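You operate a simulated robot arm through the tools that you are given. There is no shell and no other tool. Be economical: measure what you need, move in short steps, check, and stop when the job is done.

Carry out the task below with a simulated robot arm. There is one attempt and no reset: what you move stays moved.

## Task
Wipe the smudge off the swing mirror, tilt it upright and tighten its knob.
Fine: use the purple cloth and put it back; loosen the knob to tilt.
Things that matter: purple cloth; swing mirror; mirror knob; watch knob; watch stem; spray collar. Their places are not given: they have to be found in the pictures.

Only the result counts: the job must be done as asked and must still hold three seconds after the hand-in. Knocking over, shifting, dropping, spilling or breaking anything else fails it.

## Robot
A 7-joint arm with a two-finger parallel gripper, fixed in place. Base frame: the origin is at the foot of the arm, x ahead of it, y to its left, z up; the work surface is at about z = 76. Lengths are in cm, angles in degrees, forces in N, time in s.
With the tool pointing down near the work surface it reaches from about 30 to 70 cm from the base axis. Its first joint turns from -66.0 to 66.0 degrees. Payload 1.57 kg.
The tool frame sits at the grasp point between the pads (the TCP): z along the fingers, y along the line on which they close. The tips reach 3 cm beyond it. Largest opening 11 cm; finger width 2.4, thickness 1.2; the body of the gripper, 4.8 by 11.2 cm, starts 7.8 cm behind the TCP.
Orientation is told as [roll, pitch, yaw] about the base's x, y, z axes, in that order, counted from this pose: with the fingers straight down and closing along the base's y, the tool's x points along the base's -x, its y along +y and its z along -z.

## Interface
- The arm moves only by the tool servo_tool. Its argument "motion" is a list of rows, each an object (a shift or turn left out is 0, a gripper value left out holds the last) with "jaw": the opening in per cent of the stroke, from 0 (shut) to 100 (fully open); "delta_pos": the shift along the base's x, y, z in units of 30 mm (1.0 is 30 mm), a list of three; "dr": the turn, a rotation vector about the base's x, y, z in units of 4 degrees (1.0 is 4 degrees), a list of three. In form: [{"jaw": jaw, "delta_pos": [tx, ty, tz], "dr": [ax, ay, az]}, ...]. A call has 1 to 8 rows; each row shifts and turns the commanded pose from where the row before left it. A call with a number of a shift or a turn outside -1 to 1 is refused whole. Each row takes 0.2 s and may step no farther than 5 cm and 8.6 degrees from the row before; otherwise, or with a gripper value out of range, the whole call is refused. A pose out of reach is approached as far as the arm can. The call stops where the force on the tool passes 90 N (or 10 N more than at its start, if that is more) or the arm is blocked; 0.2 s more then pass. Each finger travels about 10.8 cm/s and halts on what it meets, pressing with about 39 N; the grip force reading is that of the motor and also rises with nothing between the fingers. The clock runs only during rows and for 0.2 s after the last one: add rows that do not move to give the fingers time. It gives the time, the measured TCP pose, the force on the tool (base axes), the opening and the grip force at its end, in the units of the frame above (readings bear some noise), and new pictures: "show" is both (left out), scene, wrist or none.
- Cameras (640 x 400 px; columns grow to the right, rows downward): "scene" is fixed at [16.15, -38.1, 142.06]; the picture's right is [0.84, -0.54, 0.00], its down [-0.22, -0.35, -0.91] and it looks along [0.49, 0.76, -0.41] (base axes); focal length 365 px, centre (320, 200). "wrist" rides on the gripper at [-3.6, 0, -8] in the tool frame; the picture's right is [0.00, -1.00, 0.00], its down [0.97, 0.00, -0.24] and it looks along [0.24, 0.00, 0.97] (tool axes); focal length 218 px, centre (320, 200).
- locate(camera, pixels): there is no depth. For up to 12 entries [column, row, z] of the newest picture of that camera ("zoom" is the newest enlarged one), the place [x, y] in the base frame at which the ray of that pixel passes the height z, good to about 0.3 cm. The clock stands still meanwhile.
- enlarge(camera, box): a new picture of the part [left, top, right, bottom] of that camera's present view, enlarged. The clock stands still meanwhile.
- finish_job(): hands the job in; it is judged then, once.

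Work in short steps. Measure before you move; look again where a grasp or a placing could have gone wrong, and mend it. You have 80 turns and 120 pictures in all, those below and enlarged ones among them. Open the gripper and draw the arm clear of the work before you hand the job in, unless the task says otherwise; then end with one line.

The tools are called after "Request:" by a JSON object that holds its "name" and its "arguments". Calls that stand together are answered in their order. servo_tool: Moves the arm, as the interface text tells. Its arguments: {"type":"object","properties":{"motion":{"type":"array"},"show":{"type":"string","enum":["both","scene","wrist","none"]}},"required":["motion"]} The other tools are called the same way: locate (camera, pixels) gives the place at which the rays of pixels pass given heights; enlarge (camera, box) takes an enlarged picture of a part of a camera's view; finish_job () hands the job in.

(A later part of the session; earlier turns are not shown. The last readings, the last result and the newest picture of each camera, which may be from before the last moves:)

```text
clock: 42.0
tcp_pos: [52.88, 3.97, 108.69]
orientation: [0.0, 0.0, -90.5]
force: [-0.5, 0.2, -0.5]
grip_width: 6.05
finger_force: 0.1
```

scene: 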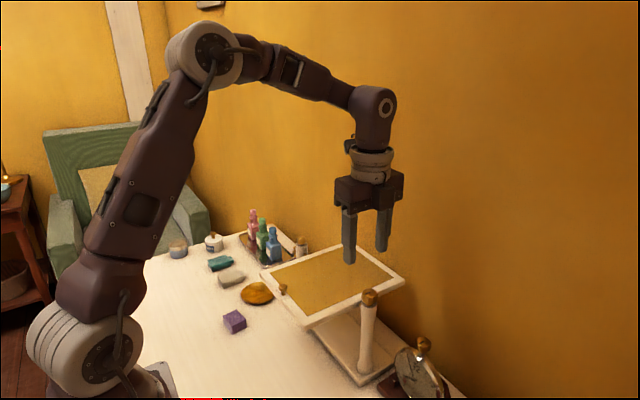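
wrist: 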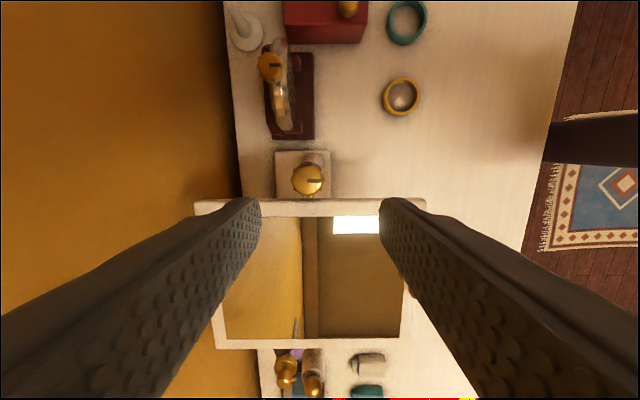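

The knob appears at wrist (308,180), left of centre. Enlarge and locate.

Request:
{"name": "enlarge", "arguments": {"camera": "wrist", "box": [268, 150, 348, 225]}}

Request:
{"name": "locate", "arguments": {"camera": "wrist", "pixels": [[308, 181, 97.6], [308, 181, 96], [315, 208, 94.3], [293, 181, 97.6], [323, 181, 97.6]]}}

Request:
{"name": "enlarge", "arguments": {"camera": "scene", "box": [330, 270, 410, 320]}}

```text
5.33 times, centred on (308, 188) of wrist
```

zoom: 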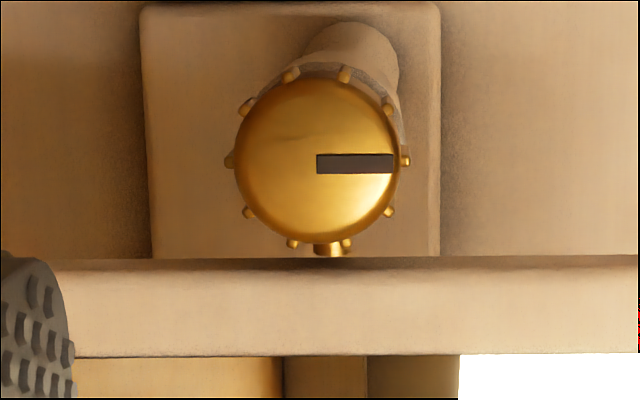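

```text
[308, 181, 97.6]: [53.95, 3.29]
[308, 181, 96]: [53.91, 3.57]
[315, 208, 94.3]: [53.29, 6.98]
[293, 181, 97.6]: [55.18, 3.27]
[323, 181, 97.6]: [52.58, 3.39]
```

```text
8.00 times, centred on (370, 295) of scene
```

zoom: 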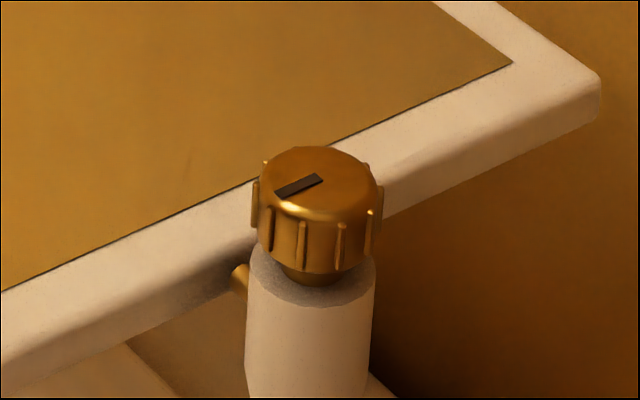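

Knob centre ≈(53.95,3.3), mark pointing to −x. Align and descend with fingers straddling it along x.

Request:
{"name": "servo_tool", "arguments": {"motion": [{"delta_pos": [0.36, -0.22, 0]}, {"delta_pos": [0, 0, -0.8]}, {"delta_pos": [0, 0, -0.8]}], "show": "wrist"}}

Request:
{"name": "enlarge", "arguments": {"camera": "wrist", "box": [240, 150, 400, 250]}}

```text
clock: 42.8
tcp_pos: [54.1, 3.22, 103.6]
orientation: [0.0, -0.1, -90.4]
force: [-0.6, 0.0, 0.2]
grip_width: 6.05
finger_force: 0.1
```

wrist: 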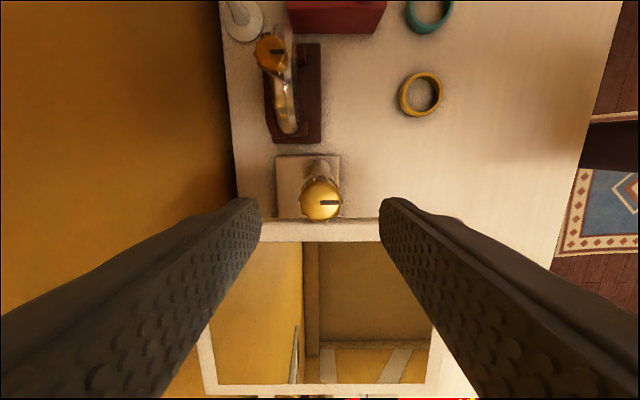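

```text
4.00 times, centred on (320, 200) of wrist
```

zoom: 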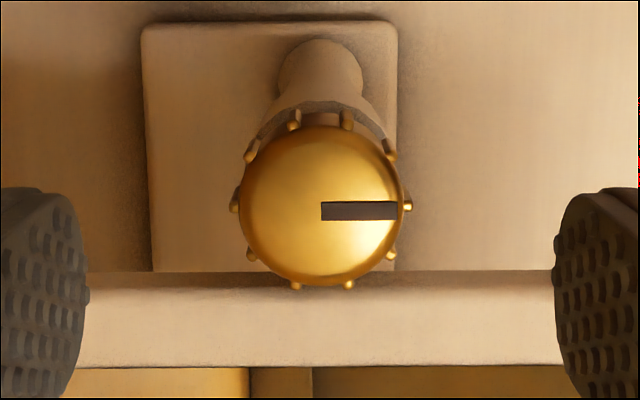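

Perfectly centred (320,202). Descend 5.1 cm and close.

Request:
{"name": "servo_tool", "arguments": {"motion": [{"delta_pos": [0, 0, -0.7]}, {"delta_pos": [0, 0, -0.6]}, {"delta_pos": [0, 0, -0.4]}], "show": "scene"}}

Request:
{"name": "enlarge", "arguments": {"camera": "scene", "box": [330, 250, 426, 310]}}

```text
clock: 43.6
tcp_pos: [53.97, 3.12, 98.8]
orientation: [0.0, 0.0, -90.5]
force: [0.7, -0.1, 0.4]
grip_width: 6.06
finger_force: 0.2
```

scene: 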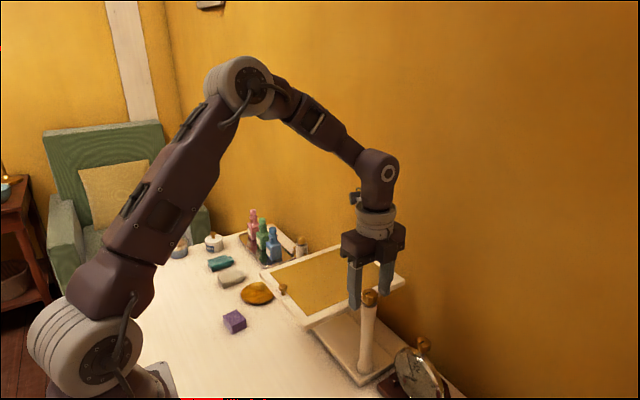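

```text
6.67 times, centred on (378, 280) of scene
```

zoom: 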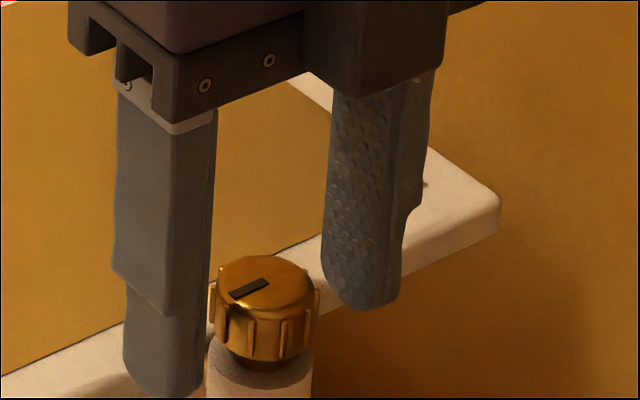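

Fingers straddle the knob. Close.

Request:
{"name": "servo_tool", "arguments": {"motion": [{"jaw": 0}, {}, {}, {}], "show": "scene"}}

Request:
{"name": "enlarge", "arguments": {"camera": "scene", "box": [330, 250, 426, 310]}}

```text
clock: 44.6
tcp_pos: [54.08, 3.14, 98.68]
orientation: [-0.1, 0.0, -90.4]
force: [0.5, -0.3, -7.0]
grip_width: 2.98
finger_force: 39.3
```

scene: 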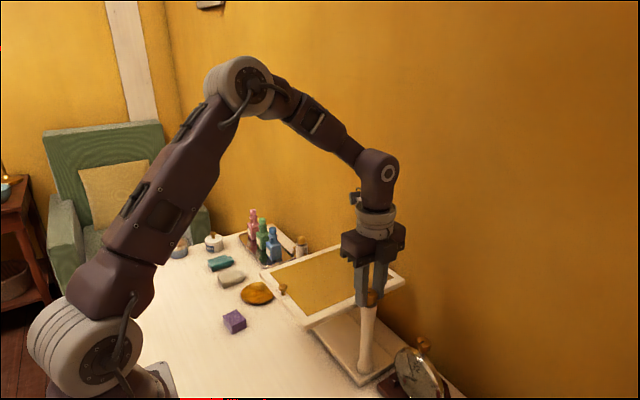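

```text
6.67 times, centred on (378, 280) of scene
```

zoom: 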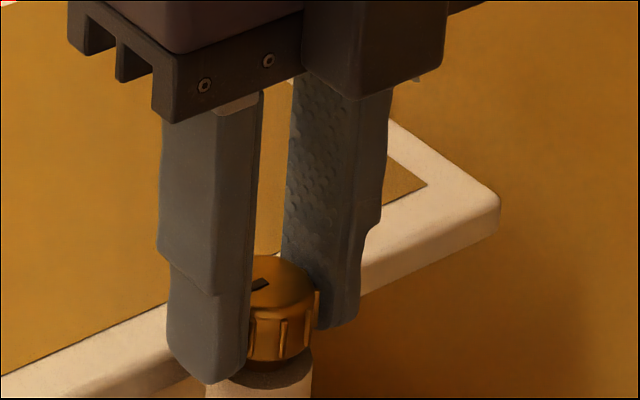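

Gripped at 2.98 cm. Turn counter-clockwise 32° and check.

Request:
{"name": "servo_tool", "arguments": {"motion": [{"dr": [0, 0, 0.5]}, {"dr": [0, 0, 1]}, {"dr": [0, 0, 1]}, {"dr": [0, 0, 1]}, {"dr": [0, 0, 1]}, {"dr": [0, 0, 1]}, {"dr": [0, 0, 1]}, {"dr": [0, 0, 1]}], "show": "scene"}}

Request:
{"name": "enlarge", "arguments": {"camera": "scene", "box": [330, 250, 426, 310]}}

```text
clock: 46.4
tcp_pos: [53.97, 3.21, 98.84]
orientation: [0.0, 0.0, -60.4]
force: [18.5, -6.0, -21.1]
grip_width: 2.99
finger_force: 39.0
```

scene: 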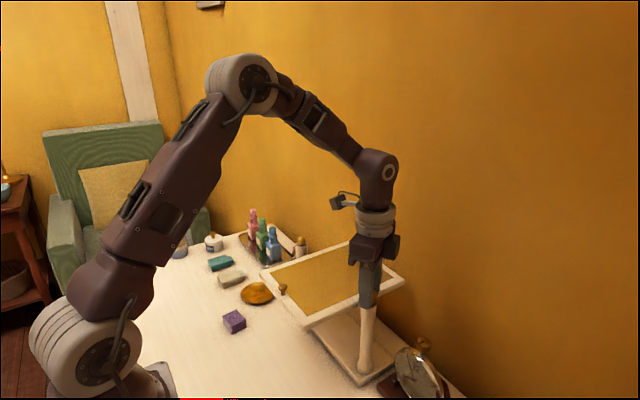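

```text
6.67 times, centred on (378, 280) of scene
```

zoom: 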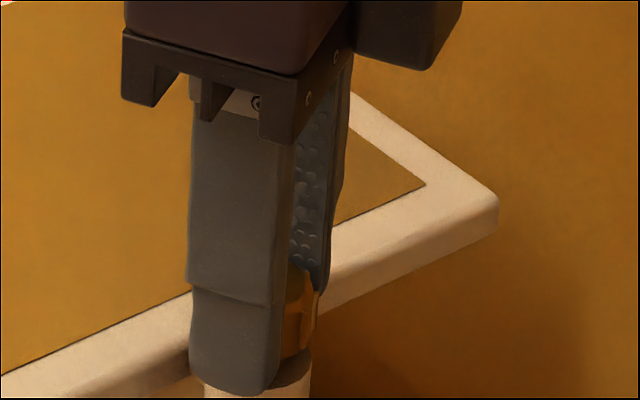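

Knob seems to be turning with the gripper. Continue, easing z down slightly.

Request:
{"name": "servo_tool", "arguments": {"motion": [{"dr": [0, 0, 1], "delta_pos": [0, 0, -0.04]}, {"dr": [0, 0, 1]}, {"dr": [0, 0, 1]}, {"dr": [0, 0, 1]}, {"dr": [0, 0, 1]}, {"dr": [0, 0, 1]}, {"dr": [0, 0, 1]}, {"dr": [0, 0, 1]}], "show": "wrist"}}

Request:
{"name": "enlarge", "arguments": {"camera": "wrist", "box": [240, 170, 400, 270]}}

```text
clock: 48.2
tcp_pos: [53.93, 3.35, 98.64]
orientation: [0.0, 0.0, -28.4]
force: [11.0, 1.8, 24.2]
grip_width: 2.97
finger_force: 39.4
```

wrist: 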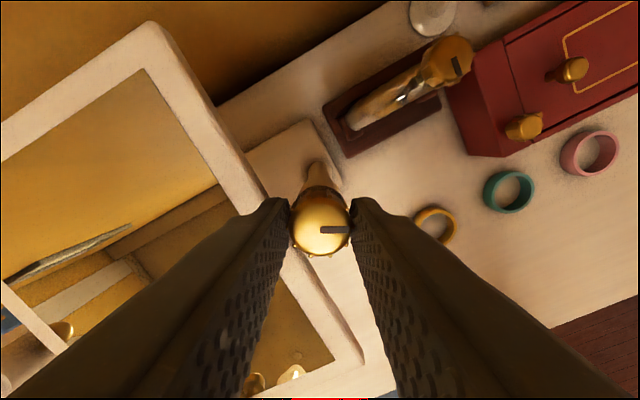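

```text
4.00 times, centred on (320, 220) of wrist
```

zoom: 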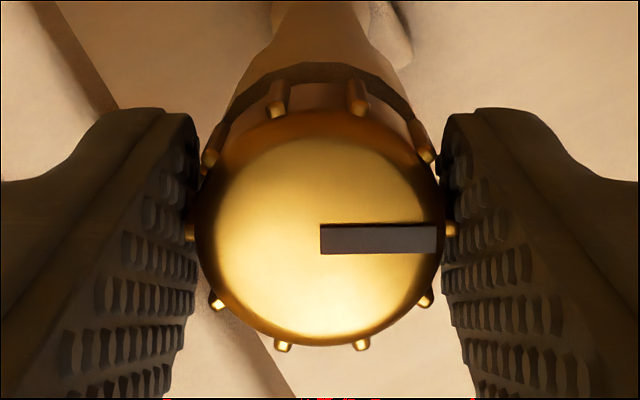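

The knob followed by 62° (mark moved with the gripper). Turn another 28° to a quarter turn.

Request:
{"name": "servo_tool", "arguments": {"motion": [{"dr": [0, 0, 1]}, {"dr": [0, 0, 1]}, {"dr": [0, 0, 1]}, {"dr": [0, 0, 1]}, {"dr": [0, 0, 1]}, {"dr": [0, 0, 1]}, {"dr": [0, 0, 1]}], "show": "both"}}

```text
clock: 49.8
tcp_pos: [53.92, 3.08, 98.56]
orientation: [-0.1, 0.0, -0.5]
force: [6.2, -2.6, 7.6]
grip_width: 2.96
finger_force: 39.3
```

scene: 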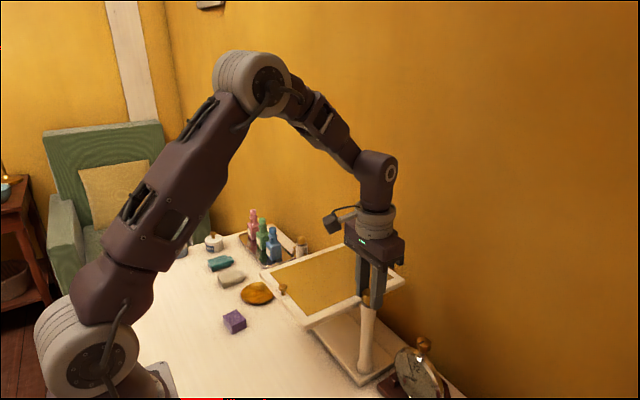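
wrist: 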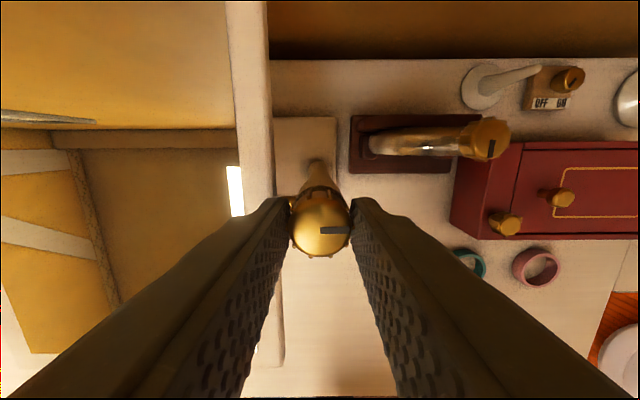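

Knob has turned 90° CCW. Release and lift straight up, then look.

Request:
{"name": "servo_tool", "arguments": {"motion": [{"jaw": 45}, {}, {}, {"delta_pos": [0, 0, 0.5]}, {"delta_pos": [0, 0, 1]}, {"delta_pos": [0, 0, 1]}]}}

Request:
{"name": "enlarge", "arguments": {"camera": "scene", "box": [248, 220, 424, 330]}}

```text
clock: 51.2
tcp_pos: [53.92, 3.12, 105.96]
orientation: [0.0, 0.0, -0.5]
force: [-0.5, 0.2, 0.1]
grip_width: 4.94
finger_force: 0.1
```

scene: 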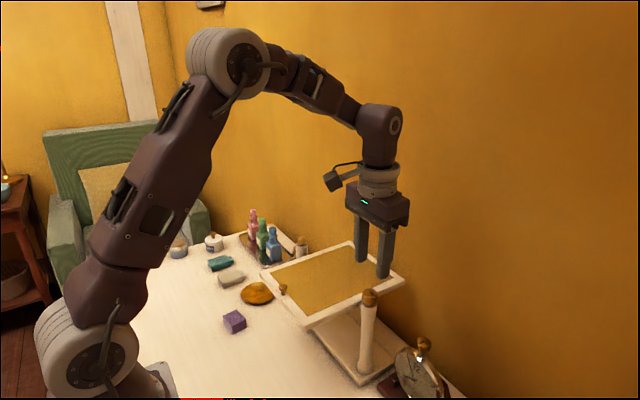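
wrist: 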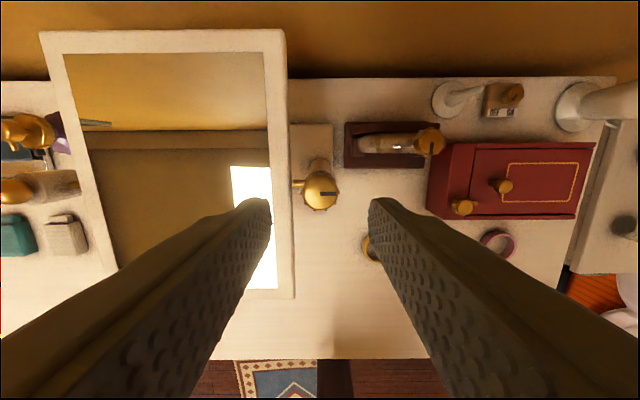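

```text
3.64 times, centred on (336, 275) of scene
```

zoom: 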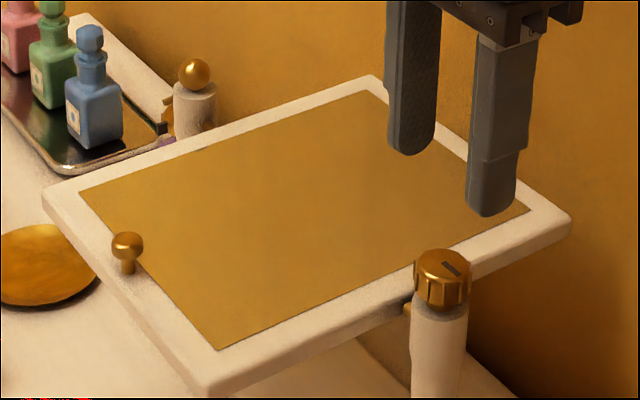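

The knob's mark now points ~−y, mirror still flat. Now retreat toward the near edge, closing the jaws and pitching the tool 45° so its tips point forward and down.

Request:
{"name": "servo_tool", "arguments": {"motion": [{"jaw": 0, "delta_pos": [-0.57, 0.33, 0.2], "dr": [0, -1, 0]}, {"delta_pos": [-0.57, 0.33, 0.2], "dr": [0, -1, 0]}, {"delta_pos": [-0.57, 0.33, 0], "dr": [0, -1, 0]}, {"delta_pos": [-0.57, 0.33, 0], "dr": [0, -1, 0]}, {"delta_pos": [-0.57, 0.33, 0], "dr": [0, -1, 0]}, {"delta_pos": [-0.57, 0.33, 0], "dr": [0, -1, 0]}, {"delta_pos": [-0.57, 0.33, 0], "dr": [0, -1, 0]}, {"delta_pos": [-0.57, 0.33, 0], "dr": [0, -1, 0]}], "show": "none"}}

Request:
{"name": "servo_tool", "arguments": {"motion": [{"dr": [0, -1, 0]}, {"dr": [0, -1, 0]}, {"dr": [0, -1, 0]}, {"delta_pos": [0, 0, -0.8]}, {"delta_pos": [0, 0, -0.8]}]}}

```text
clock: 53.0
tcp_pos: [41.63, 12.18, 109.25]
orientation: [0.2, -31.8, -0.5]
force: [-0.7, -0.2, -0.4]
grip_width: 0.0
finger_force: 20.9
out of reach, approached as far as the arm can: row 8
```

```text
clock: 54.2
tcp_pos: [44.8, 14.59, 111.37]
orientation: [0.5, -43.9, -0.7]
force: [0.4, 0.2, 0.1]
grip_width: 0.0
finger_force: 21.3
out of reach, approached as far as the arm can: row 1, 2, 3, 4, 5
```

scene: 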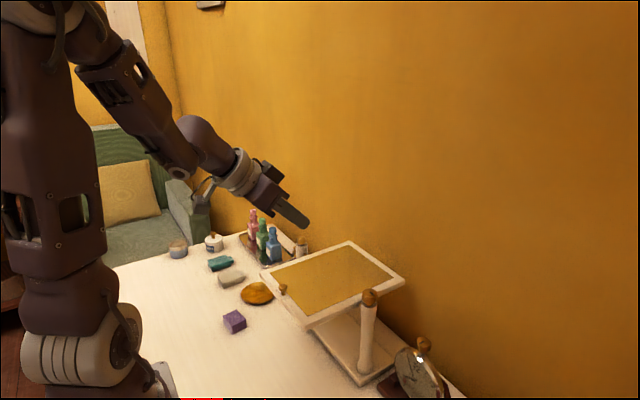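
wrist: 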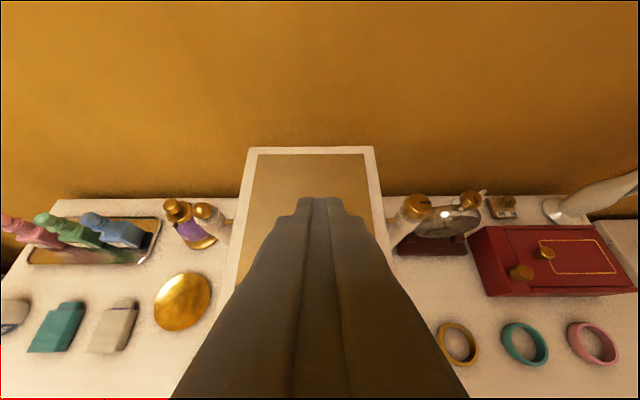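

At 45° pitch this near pose is out of reach. I reduce pitch to about −16°, which is enough, holding position high.

Request:
{"name": "servo_tool", "arguments": {"motion": [{"dr": [0, 1, 0]}, {"dr": [0, 1, 0]}, {"dr": [0, 1, 0]}, {"dr": [0, 1, 0]}, {"dr": [0, 1, 0]}, {"dr": [0, 1, 0]}, {"dr": [0, 1, 0]}], "show": "scene"}}

```text
clock: 55.8
tcp_pos: [44.88, 14.72, 111.33]
orientation: [0.2, -15.9, -0.4]
force: [-1.2, 0.4, 0.2]
grip_width: 0.0
finger_force: 21.1
```

scene: 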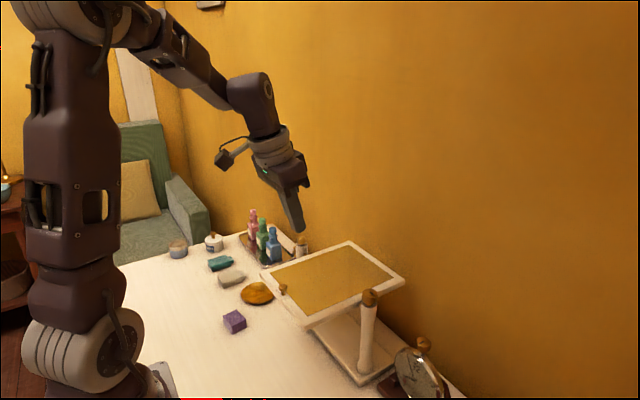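

Good, pose is reached. Move to above the near frame edge, right of the handle: TCP ≈(40.9,11,99.2).

Request:
{"name": "servo_tool", "arguments": {"motion": [{"delta_pos": [-0.27, -0.25, -0.8]}, {"delta_pos": [-0.27, -0.25, -0.8]}, {"delta_pos": [-0.27, -0.25, -0.8]}, {"delta_pos": [-0.27, -0.25, -0.8]}, {"delta_pos": [-0.27, -0.25, -0.8]}], "show": "scene"}}

Request:
{"name": "enlarge", "arguments": {"camera": "scene", "box": [248, 220, 424, 330]}}

```text
clock: 57.0
tcp_pos: [40.47, 10.63, 99.54]
orientation: [0.1, -15.9, -0.5]
force: [0.1, -0.4, -0.1]
grip_width: 0.0
finger_force: 21.4
```

scene: 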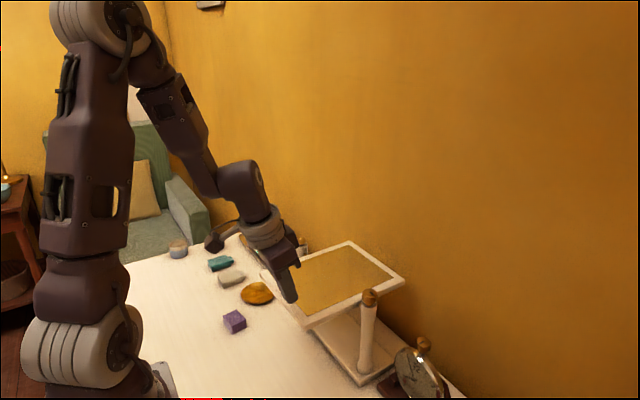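

```text
3.64 times, centred on (336, 275) of scene
```

zoom: 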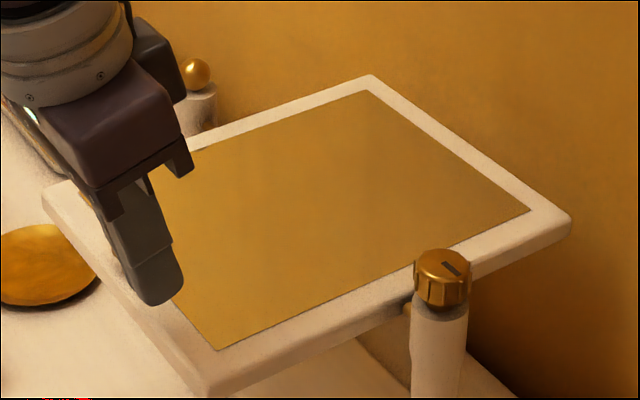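

Tips hover over the near frame. Ease down with x+0.5 and check force.

Request:
{"name": "servo_tool", "arguments": {"motion": [{"delta_pos": [0.2, 0, -0.4]}, {"delta_pos": [0, 0, -0.3]}, {"delta_pos": [0, 0, -0.3]}], "show": "none"}}

Request:
{"name": "servo_tool", "arguments": {"motion": [{"delta_pos": [0, 0, -0.25]}, {"delta_pos": [0, 0, -0.25]}], "show": "scene"}}

Request:
{"name": "enlarge", "arguments": {"camera": "scene", "box": [248, 220, 424, 330]}}

```text
clock: 57.8
tcp_pos: [41.2, 10.58, 96.45]
orientation: [0.1, -15.9, -0.5]
force: [0.6, -0.1, 0.5]
grip_width: 0.01
finger_force: 21.5
```

```text
clock: 58.4
tcp_pos: [41.23, 10.68, 94.88]
orientation: [0.1, -16.0, -0.5]
force: [0.5, 0.2, -0.2]
grip_width: 0.0
finger_force: 21.2
```

scene: 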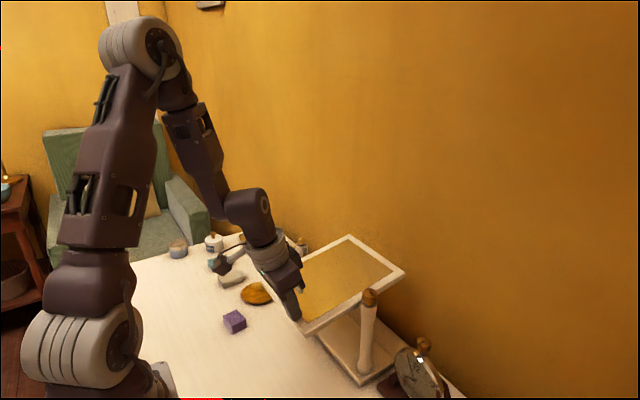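

```text
3.64 times, centred on (336, 275) of scene
```

zoom: 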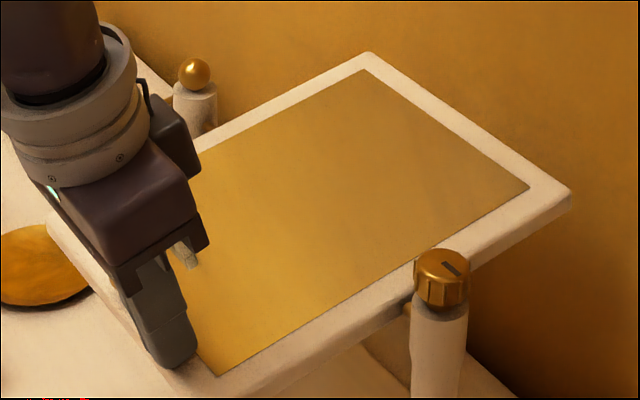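

The mirror tilts with light push. Follow the arc to about 45–60°.

Request:
{"name": "servo_tool", "arguments": {"motion": [{"delta_pos": [0, 0, -0.45]}, {"delta_pos": [0.07, 0, -0.45]}, {"delta_pos": [0.1, 0, -0.45]}, {"delta_pos": [0.28, 0, -0.4]}, {"delta_pos": [0.28, 0, -0.4]}, {"delta_pos": [0.38, 0, -0.32]}, {"delta_pos": [0.38, 0, -0.32]}]}}

Request:
{"name": "enlarge", "arguments": {"camera": "scene", "box": [248, 210, 440, 330]}}

```text
clock: 60.0
tcp_pos: [45.66, 10.9, 86.37]
orientation: [0.0, -16.0, -0.5]
force: [0.2, -0.4, -0.5]
grip_width: 0.0
finger_force: 21.2
```

scene: 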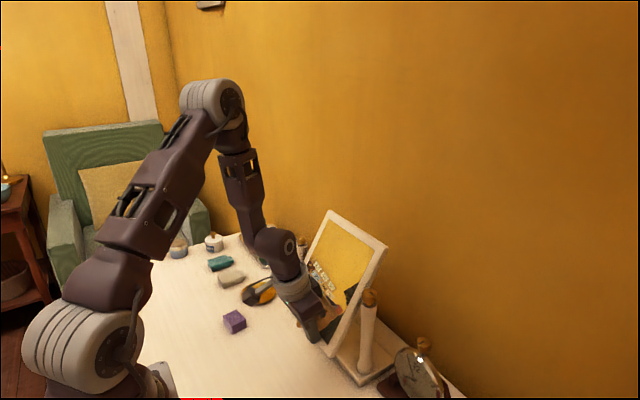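
wrist: 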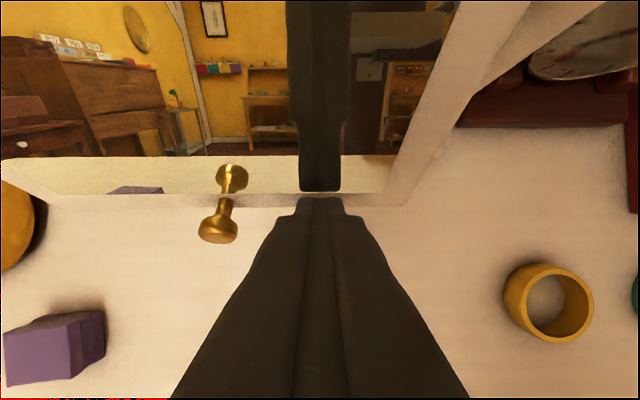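

```text
3.33 times, centred on (344, 270) of scene
```

zoom: 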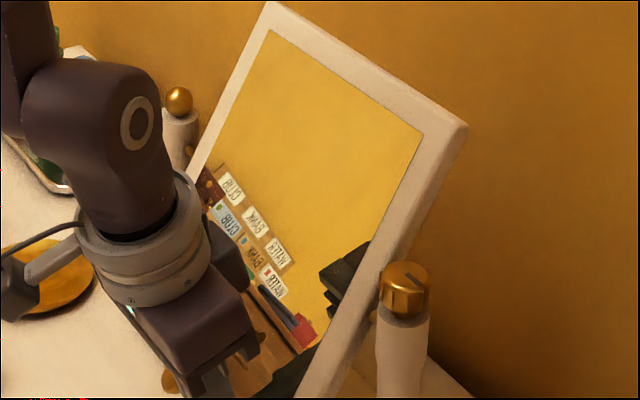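

Now ~60°. Continue to ~78°.

Request:
{"name": "servo_tool", "arguments": {"motion": [{"delta_pos": [0.45, 0, -0.2]}, {"delta_pos": [0.45, 0, -0.2]}, {"delta_pos": [0.25, 0, -0.05]}]}}

Request:
{"name": "enlarge", "arguments": {"camera": "scene", "box": [280, 190, 440, 400]}}

```text
clock: 60.8
tcp_pos: [49.31, 10.91, 84.96]
orientation: [0.1, -15.9, -0.4]
force: [0.5, 0.5, 0.7]
grip_width: 0.0
finger_force: 22.0
```

scene: 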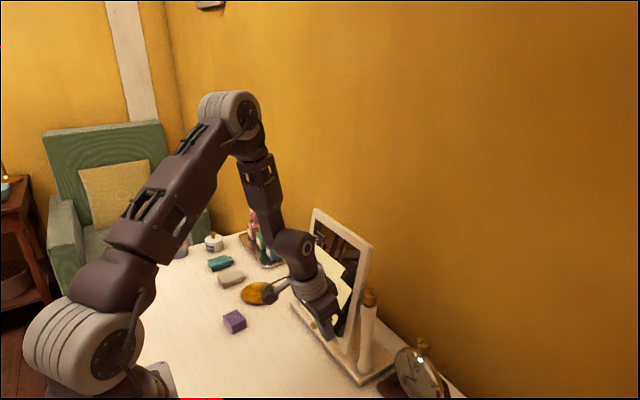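
wrist: 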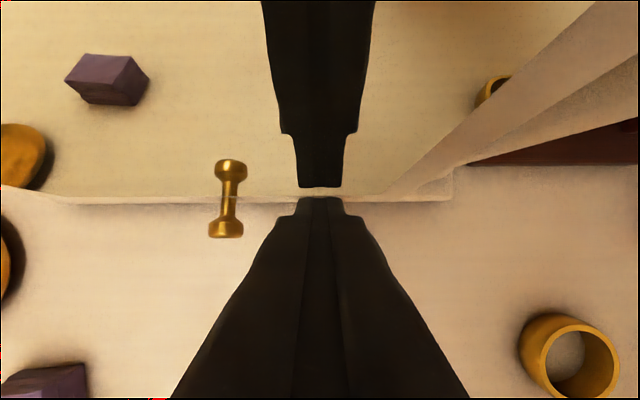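

```text
1.90 times, centred on (360, 295) of scene
```

zoom: 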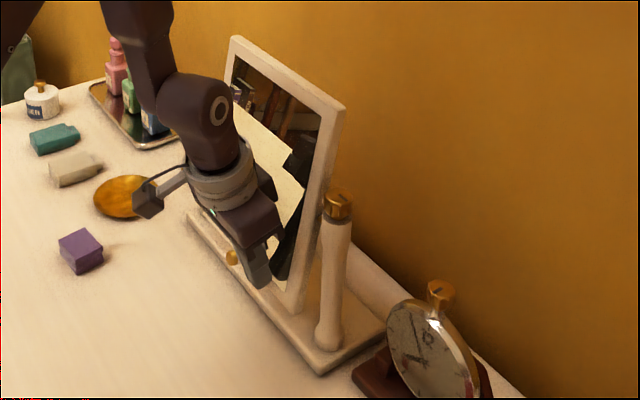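

Use the cloth's reflection (wrist (107,80)) to measure the mirror angle: find the height at which its ray has y≈31.9.

Request:
{"name": "locate", "arguments": {"camera": "wrist", "pixels": [[107, 80, 65], [107, 80, 70], [107, 80, 74], [107, 80, 78], [107, 80, 82]]}}

Request:
{"name": "locate", "arguments": {"camera": "scene", "pixels": [[373, 247, 104], [373, 247, 106], [373, 247, 107], [336, 357, 82], [338, 357, 80]]}}

Request:
{"name": "enlarge", "arguments": {"camera": "scene", "box": [300, 200, 396, 260]}}

Request:
{"name": "enlarge", "arguments": {"camera": "scene", "box": [300, 310, 396, 370]}}

```text
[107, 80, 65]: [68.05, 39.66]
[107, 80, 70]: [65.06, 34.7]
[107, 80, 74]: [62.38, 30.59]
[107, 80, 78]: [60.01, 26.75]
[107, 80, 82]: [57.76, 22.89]
```

```text
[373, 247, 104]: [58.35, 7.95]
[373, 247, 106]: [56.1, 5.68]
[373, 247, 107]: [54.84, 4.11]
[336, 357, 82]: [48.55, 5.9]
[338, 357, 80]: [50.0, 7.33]
```

```text
6.67 times, centred on (348, 230) of scene
```

zoom: 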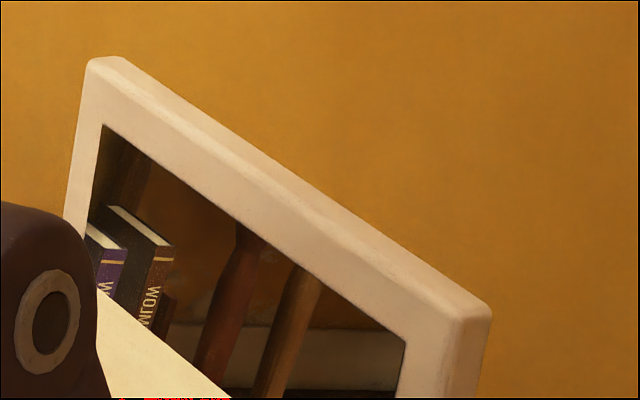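

```text
6.67 times, centred on (348, 340) of scene
```

zoom: 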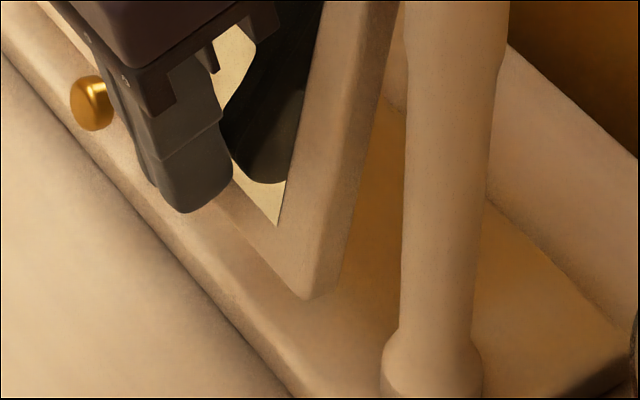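

Reflection geometry gives ≈78.6°, matching the planned arc. Push 1.6 cm further and re-measure.

Request:
{"name": "servo_tool", "arguments": {"motion": [{"delta_pos": [0.27, 0, -0.05]}, {"delta_pos": [0.27, 0, -0.05]}]}}

Request:
{"name": "enlarge", "arguments": {"camera": "wrist", "box": [60, 0, 220, 100]}}

Request:
{"name": "enlarge", "arguments": {"camera": "scene", "box": [280, 190, 440, 400]}}

```text
clock: 61.4
tcp_pos: [50.76, 10.93, 84.78]
orientation: [0.1, -16.0, -0.5]
force: [-0.2, 0.0, 0.0]
grip_width: 0.03
finger_force: 21.2
```

scene: 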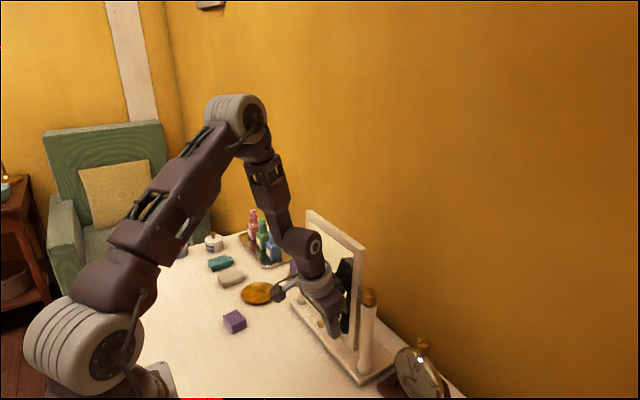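
wrist: 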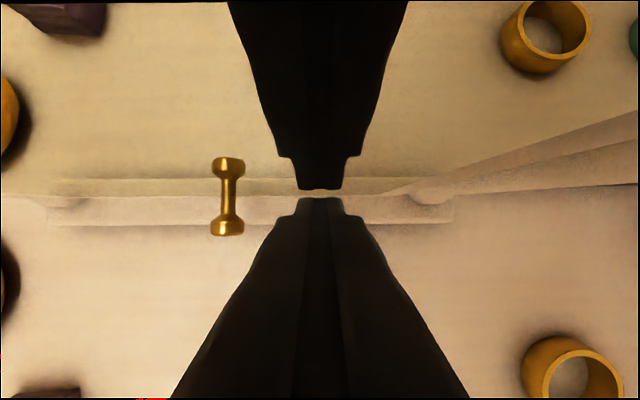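

```text
4.00 times, centred on (140, 50) of wrist
```

zoom: 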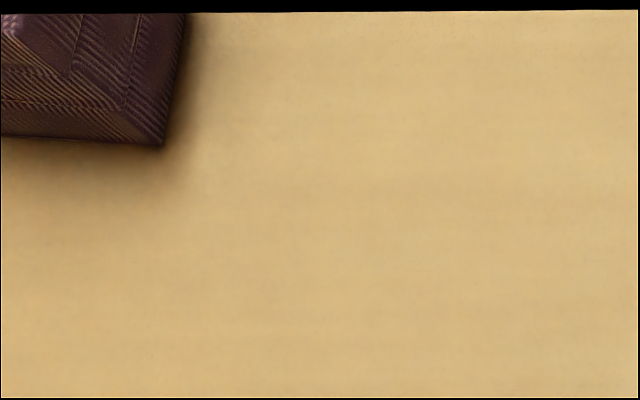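

```text
1.90 times, centred on (360, 295) of scene
```

zoom: 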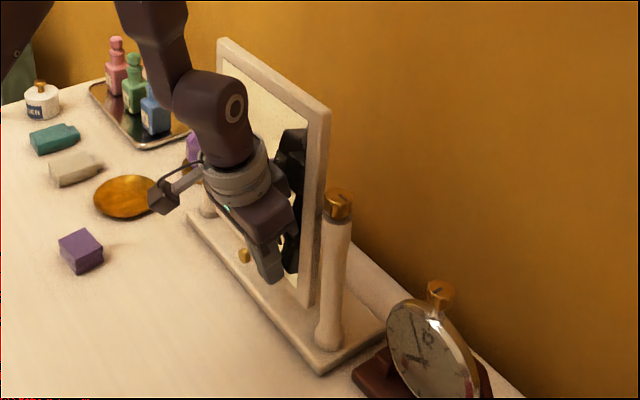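

Cloth reflection's table corner at wrist (101,36) corresponds to the real (38.3,29.7,76); bracelet also helps. Locate.

Request:
{"name": "locate", "arguments": {"camera": "wrist", "pixels": [[100.8, 36.5, 70], [100.8, 36.5, 72], [100.8, 36.5, 74], [100.8, 36.5, 76], [100.8, 36.5, 78]]}}

Request:
{"name": "enlarge", "arguments": {"camera": "scene", "box": [320, 230, 400, 370]}}

```text
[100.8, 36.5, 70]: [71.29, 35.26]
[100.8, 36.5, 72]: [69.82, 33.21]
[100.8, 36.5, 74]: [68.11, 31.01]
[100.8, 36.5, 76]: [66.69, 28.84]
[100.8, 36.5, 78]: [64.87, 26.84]
```

```text
2.86 times, centred on (360, 300) of scene
```

zoom: 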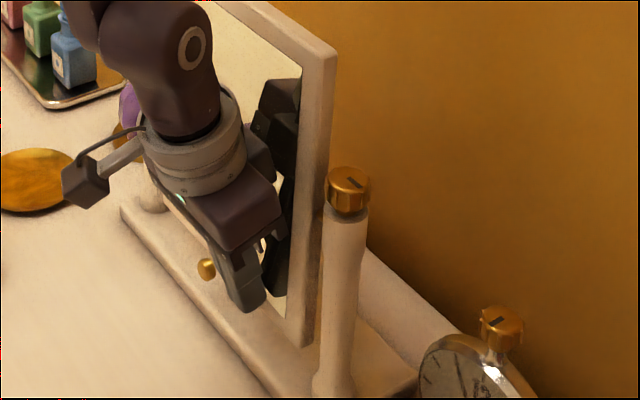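

Angle is now ≈88–88.5°. A final 0.3 cm nudge, then re-measure.

Request:
{"name": "servo_tool", "arguments": {"motion": [{"delta_pos": [0.11, 0, 0]}, {}], "show": "wrist"}}

Request:
{"name": "enlarge", "arguments": {"camera": "wrist", "box": [60, 0, 220, 100]}}

Request:
{"name": "enlarge", "arguments": {"camera": "wrist", "box": [470, 0, 640, 100]}}

```text
clock: 62.0
tcp_pos: [51.07, 10.86, 85.0]
orientation: [0.1, -15.9, -0.5]
force: [-10.3, -1.1, 5.4]
grip_width: 0.0
finger_force: 20.8
```

wrist: 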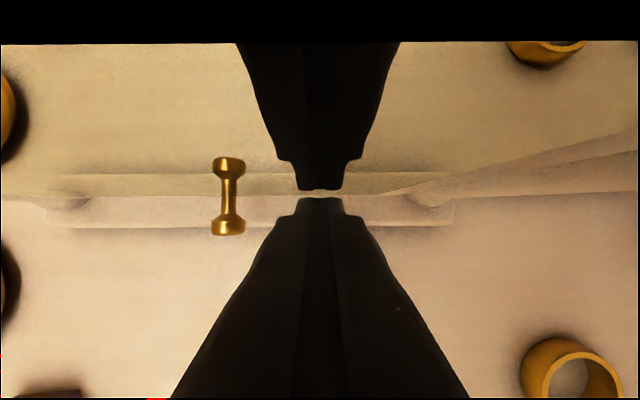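

```text
4.00 times, centred on (140, 50) of wrist
```

zoom: 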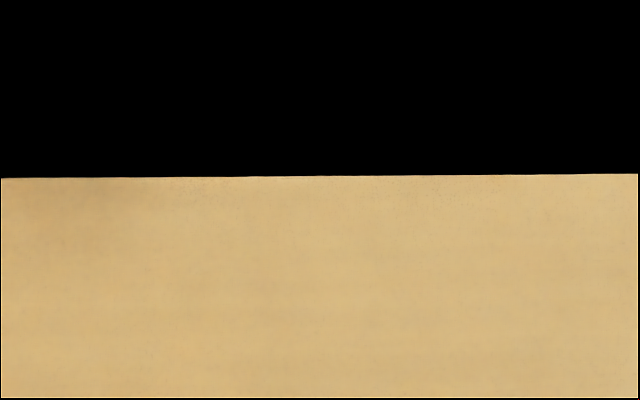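

```text
3.76 times, centred on (555, 50) of wrist
```

zoom: 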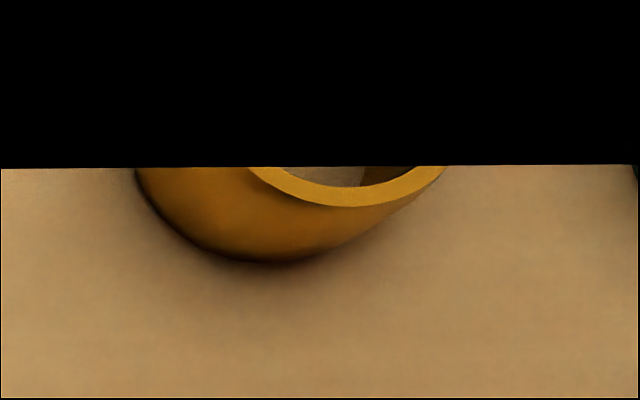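

Contact force is −10 N now. Measure via the bracelet: real base edge (552,338) and reflected base edge (540,66).

Request:
{"name": "locate", "arguments": {"camera": "wrist", "pixels": [[555, 338, 76], [540.4, 66.5, 72], [540.4, 66.5, 74], [540.4, 66.5, 76], [540.4, 66.5, 78], [228, 165, 83], [228, 227, 83]]}}

Request:
{"name": "enlarge", "arguments": {"camera": "scene", "box": [300, 200, 396, 260]}}

Request:
{"name": "enlarge", "arguments": {"camera": "scene", "box": [300, 310, 396, 370]}}

```text
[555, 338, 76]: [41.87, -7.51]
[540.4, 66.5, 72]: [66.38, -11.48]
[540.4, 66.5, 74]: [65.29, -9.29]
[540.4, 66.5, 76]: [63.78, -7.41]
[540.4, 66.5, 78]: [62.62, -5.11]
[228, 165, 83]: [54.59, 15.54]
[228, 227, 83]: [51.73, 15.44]
```

```text
6.67 times, centred on (348, 230) of scene
```

zoom: 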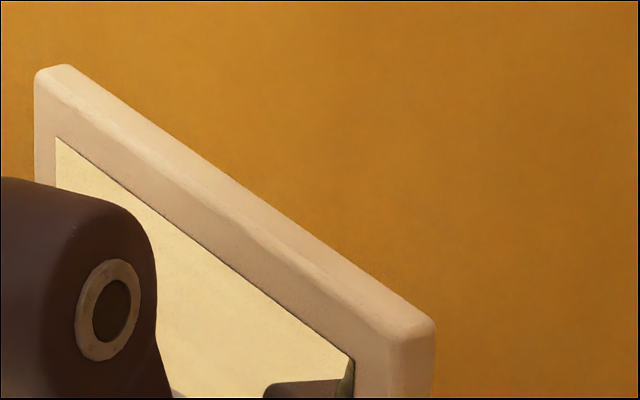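

```text
6.67 times, centred on (348, 340) of scene
```

zoom: 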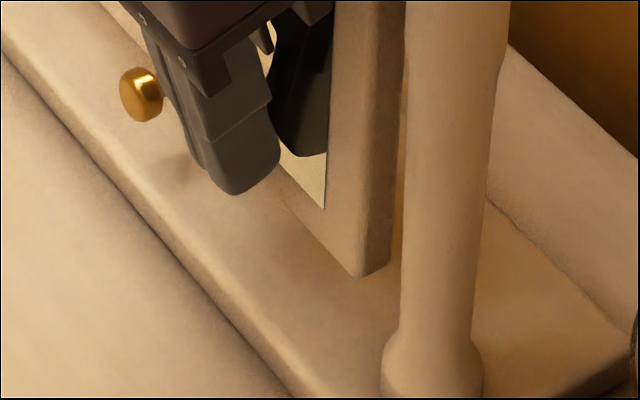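

Reflected base gives z≈76 at same y, so the mirror is ≈90°. Cross-check with the frame's front-right corners.

Request:
{"name": "locate", "arguments": {"camera": "scene", "pixels": [[358.8, 250.2, 105], [358.8, 250.2, 105.7], [358.8, 250.2, 106.5], [354, 351.5, 80.5], [354, 351.5, 81.3], [354, 351.5, 82]]}}

Request:
{"name": "servo_tool", "arguments": {"motion": [{"delta_pos": [-0.1, 0, 0]}, {"delta_pos": [-0.5, 0, 0]}, {"delta_pos": [-0.8, 0, 0.2]}, {"delta_pos": [-0.6, 0, 0.8]}], "show": "both"}}

Request:
{"name": "enlarge", "arguments": {"camera": "scene", "box": [280, 190, 440, 400]}}

```text
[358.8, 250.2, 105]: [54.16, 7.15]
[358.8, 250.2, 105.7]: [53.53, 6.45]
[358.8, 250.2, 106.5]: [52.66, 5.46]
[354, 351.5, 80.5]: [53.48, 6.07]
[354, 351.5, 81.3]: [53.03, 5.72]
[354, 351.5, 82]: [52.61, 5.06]
```

```text
clock: 63.0
tcp_pos: [45.36, 10.58, 87.9]
orientation: [0.1, -15.9, -0.5]
force: [1.0, 0.1, 0.3]
grip_width: 0.0
finger_force: 22.0
```

scene: 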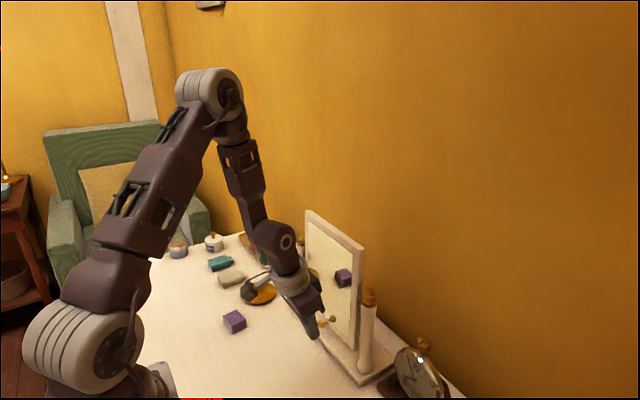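
wrist: 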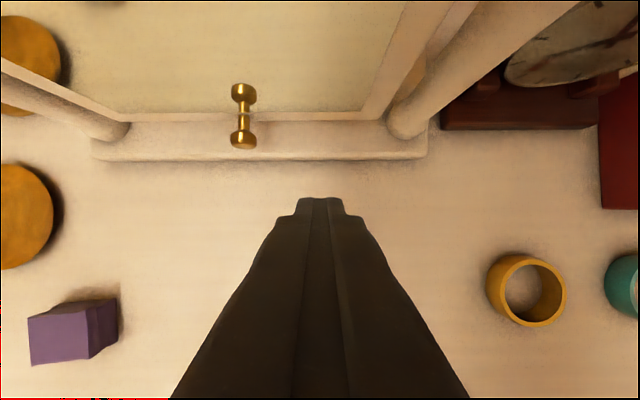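

```text
1.90 times, centred on (360, 295) of scene
```

zoom: 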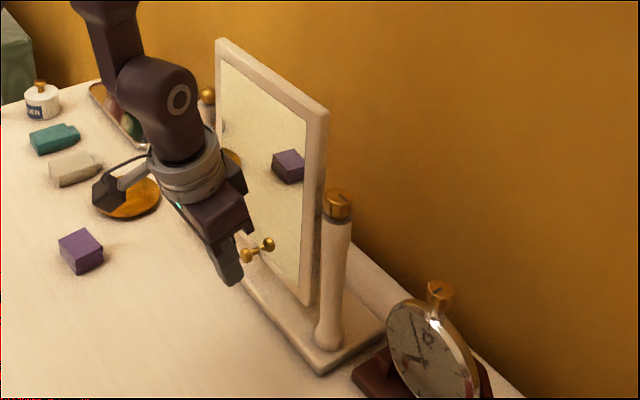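

The mirror stays up after release. Verify precisely with the cloth's reflection in the scene.

Request:
{"name": "enlarge", "arguments": {"camera": "scene", "box": [310, 250, 374, 290]}}

Request:
{"name": "enlarge", "arguments": {"camera": "scene", "box": [202, 300, 266, 340]}}

```text
10.00 times, centred on (342, 270) of scene
```

zoom: 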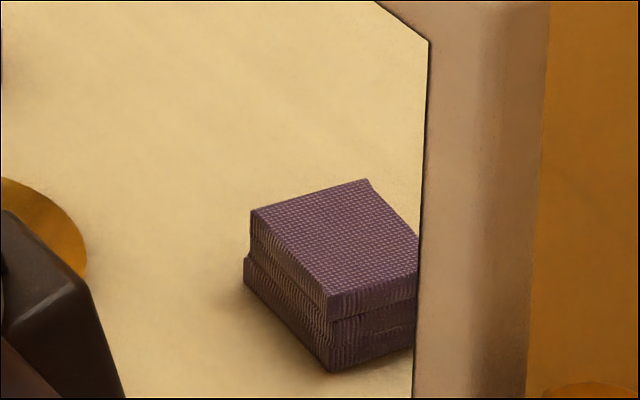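

```text
10.00 times, centred on (234, 320) of scene
```

zoom: 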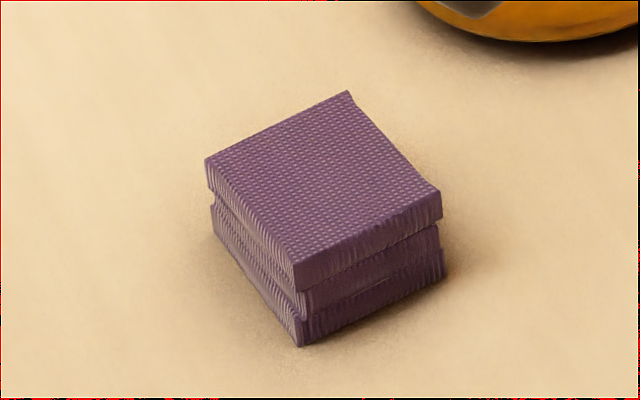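

Compare the matching top corners: real (246,319) and virtual (342.8,279.3); also bottom corners real (244.3,327.5)… and virtual (343,287).

Request:
{"name": "locate", "arguments": {"camera": "scene", "pixels": [[246, 319, 78.2], [342.8, 279.3, 76.2], [342.8, 279.3, 77.2], [342.8, 279.3, 78.2], [342.8, 279.3, 79.2], [246.4, 327.5, 76], [343, 287, 75], [343, 287, 76], [343, 287, 77]]}}

```text
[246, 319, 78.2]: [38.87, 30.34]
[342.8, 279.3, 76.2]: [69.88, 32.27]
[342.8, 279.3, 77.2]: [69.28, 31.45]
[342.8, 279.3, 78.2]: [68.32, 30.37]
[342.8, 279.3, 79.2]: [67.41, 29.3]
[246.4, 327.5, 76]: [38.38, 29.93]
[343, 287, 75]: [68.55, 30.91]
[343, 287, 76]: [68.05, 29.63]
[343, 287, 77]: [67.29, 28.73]
```

Matching corners agree within 0.2 cm: the mirror is upright within ~0.5° and holds. Now rise clear of the mirror, undoing the pitch.

Request:
{"name": "servo_tool", "arguments": {"motion": [{"jaw": 50, "delta_pos": [-0.3, 0, 0.8], "dr": [0, 0.5, 0]}, {"delta_pos": [-0.2, 0, 1], "dr": [0, 0.5, 0]}, {"delta_pos": [0, 0, 1], "dr": [0, 0.5, 0]}, {"delta_pos": [0, 0, 1], "dr": [0, 0.5, 0]}, {"delta_pos": [0, 0, 1], "dr": [0, 0.5, 0]}, {"delta_pos": [0, 0, 1], "dr": [0, 0.5, 0]}, {"delta_pos": [0, 0, 1], "dr": [0, 0.5, 0]}, {"delta_pos": [0, 0, 1], "dr": [0, 0.5, -1]}], "show": "none"}}

Request:
{"name": "servo_tool", "arguments": {"motion": [{"delta_pos": [0, -0.5, 0.6], "dr": [0, 0, -1]}, {"delta_pos": [0, -0.5, 0], "dr": [0, 0, -1]}, {"delta_pos": [0, -0.5, 0], "dr": [0, 0, -1]}, {"delta_pos": [0, -0.5, 0], "dr": [0, 0, -1]}, {"delta_pos": [0, -0.5, 0], "dr": [0, 0, -1]}, {"delta_pos": [0, -0.1, 0], "dr": [0, 0, -1]}, {"delta_pos": [0, 0, 0], "dr": [0, 0, -1]}, {"delta_pos": [0, 0, 0], "dr": [0, 0, -1]}], "show": "none"}}

Request:
{"name": "servo_tool", "arguments": {"motion": [{"delta_pos": [0.5, 0, 0], "dr": [0, 0, -1]}, {"delta_pos": [0.5, 0, 0], "dr": [0, 0, -1]}, {"delta_pos": [0.5, 0, 0], "dr": [0, 0, -1]}, {"delta_pos": [0.5, 0, 0], "dr": [0, 0, -1]}, {"delta_pos": [0.5, 0, 0], "dr": [0, 0, -1]}, {"delta_pos": [0.5, 0, 0], "dr": [0, 0, -1]}, {"delta_pos": [0.3, 0, 0], "dr": [0, 0, -1]}], "show": "scene"}}

```text
clock: 64.8
tcp_pos: [43.66, 10.86, 111.52]
orientation: [-0.1, 0.0, -4.6]
force: [-0.2, -0.3, -0.3]
grip_width: 5.51
finger_force: 0.0
```

```text
clock: 66.6
tcp_pos: [43.82, 3.1, 113.03]
orientation: [-0.2, 0.0, -36.5]
force: [0.0, 0.9, 0.5]
grip_width: 5.51
finger_force: 0.1
```

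```text
clock: 68.2
tcp_pos: [53.61, 2.8, 112.87]
orientation: [-0.1, 0.1, -64.5]
force: [0.0, 0.7, 0.0]
grip_width: 5.53
finger_force: 0.1
```

scene: 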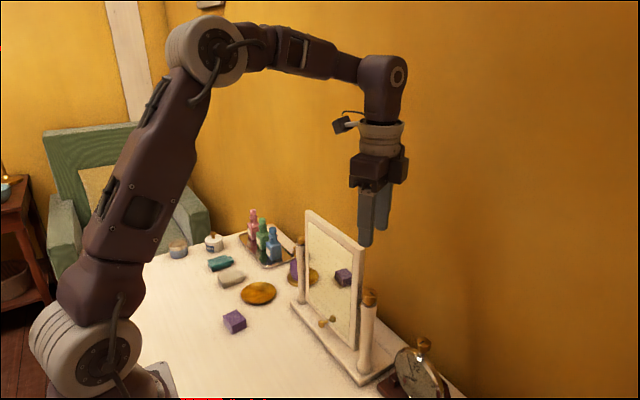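

Now lean the tool 12° away from the mirror (about its closing axis) and lower to just above the knob.

Request:
{"name": "servo_tool", "arguments": {"motion": [{"delta_pos": [0.17, 0, 0], "dr": [0.9, 0.43, 0]}, {"delta_pos": [0, -0.2, 0], "dr": [0.9, 0.43, 0]}, {"delta_pos": [0, 0, -0.5], "dr": [0.9, 0.43, 0]}, {"delta_pos": [0, 0, -1]}, {"delta_pos": [0, 0, -0.8]}]}}

Request:
{"name": "enlarge", "arguments": {"camera": "scene", "box": [320, 210, 416, 310]}}

Request:
{"name": "enlarge", "arguments": {"camera": "wrist", "box": [240, 150, 400, 250]}}

```text
clock: 69.4
tcp_pos: [54.29, 2.61, 106.04]
orientation: [-0.1, 11.9, -64.5]
force: [-0.3, 0.3, 0.0]
grip_width: 5.5
finger_force: 0.0
```

scene: 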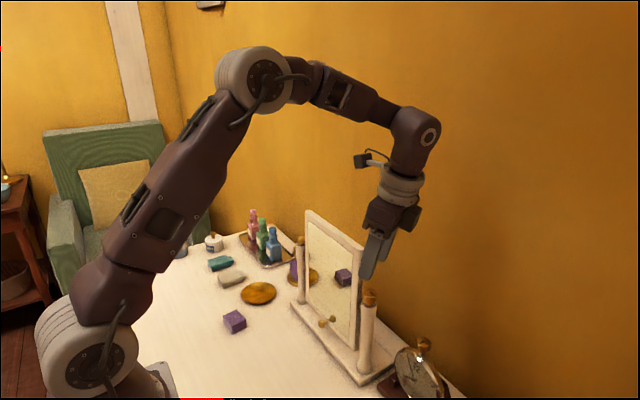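
wrist: 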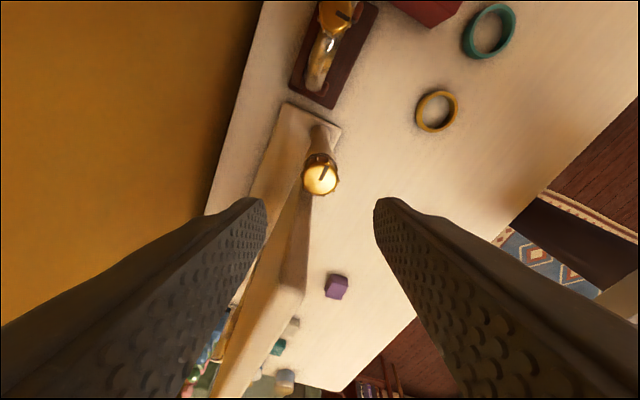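

```text
4.00 times, centred on (368, 260) of scene
```

zoom: 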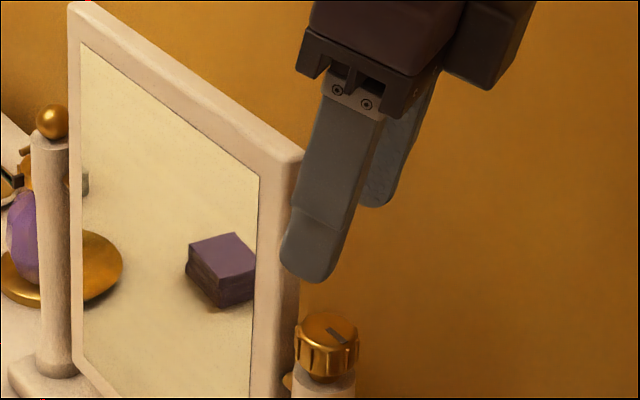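

```text
4.00 times, centred on (320, 200) of wrist
```

zoom: 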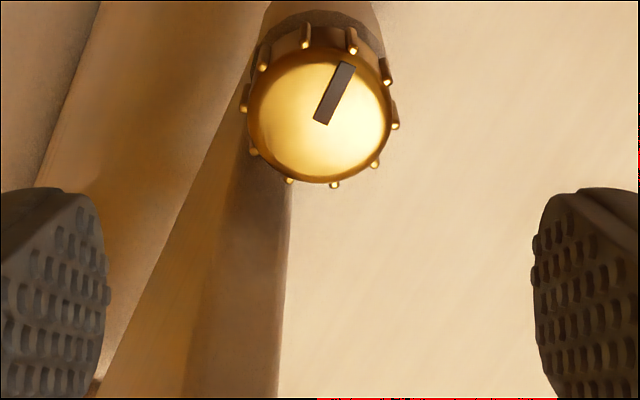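

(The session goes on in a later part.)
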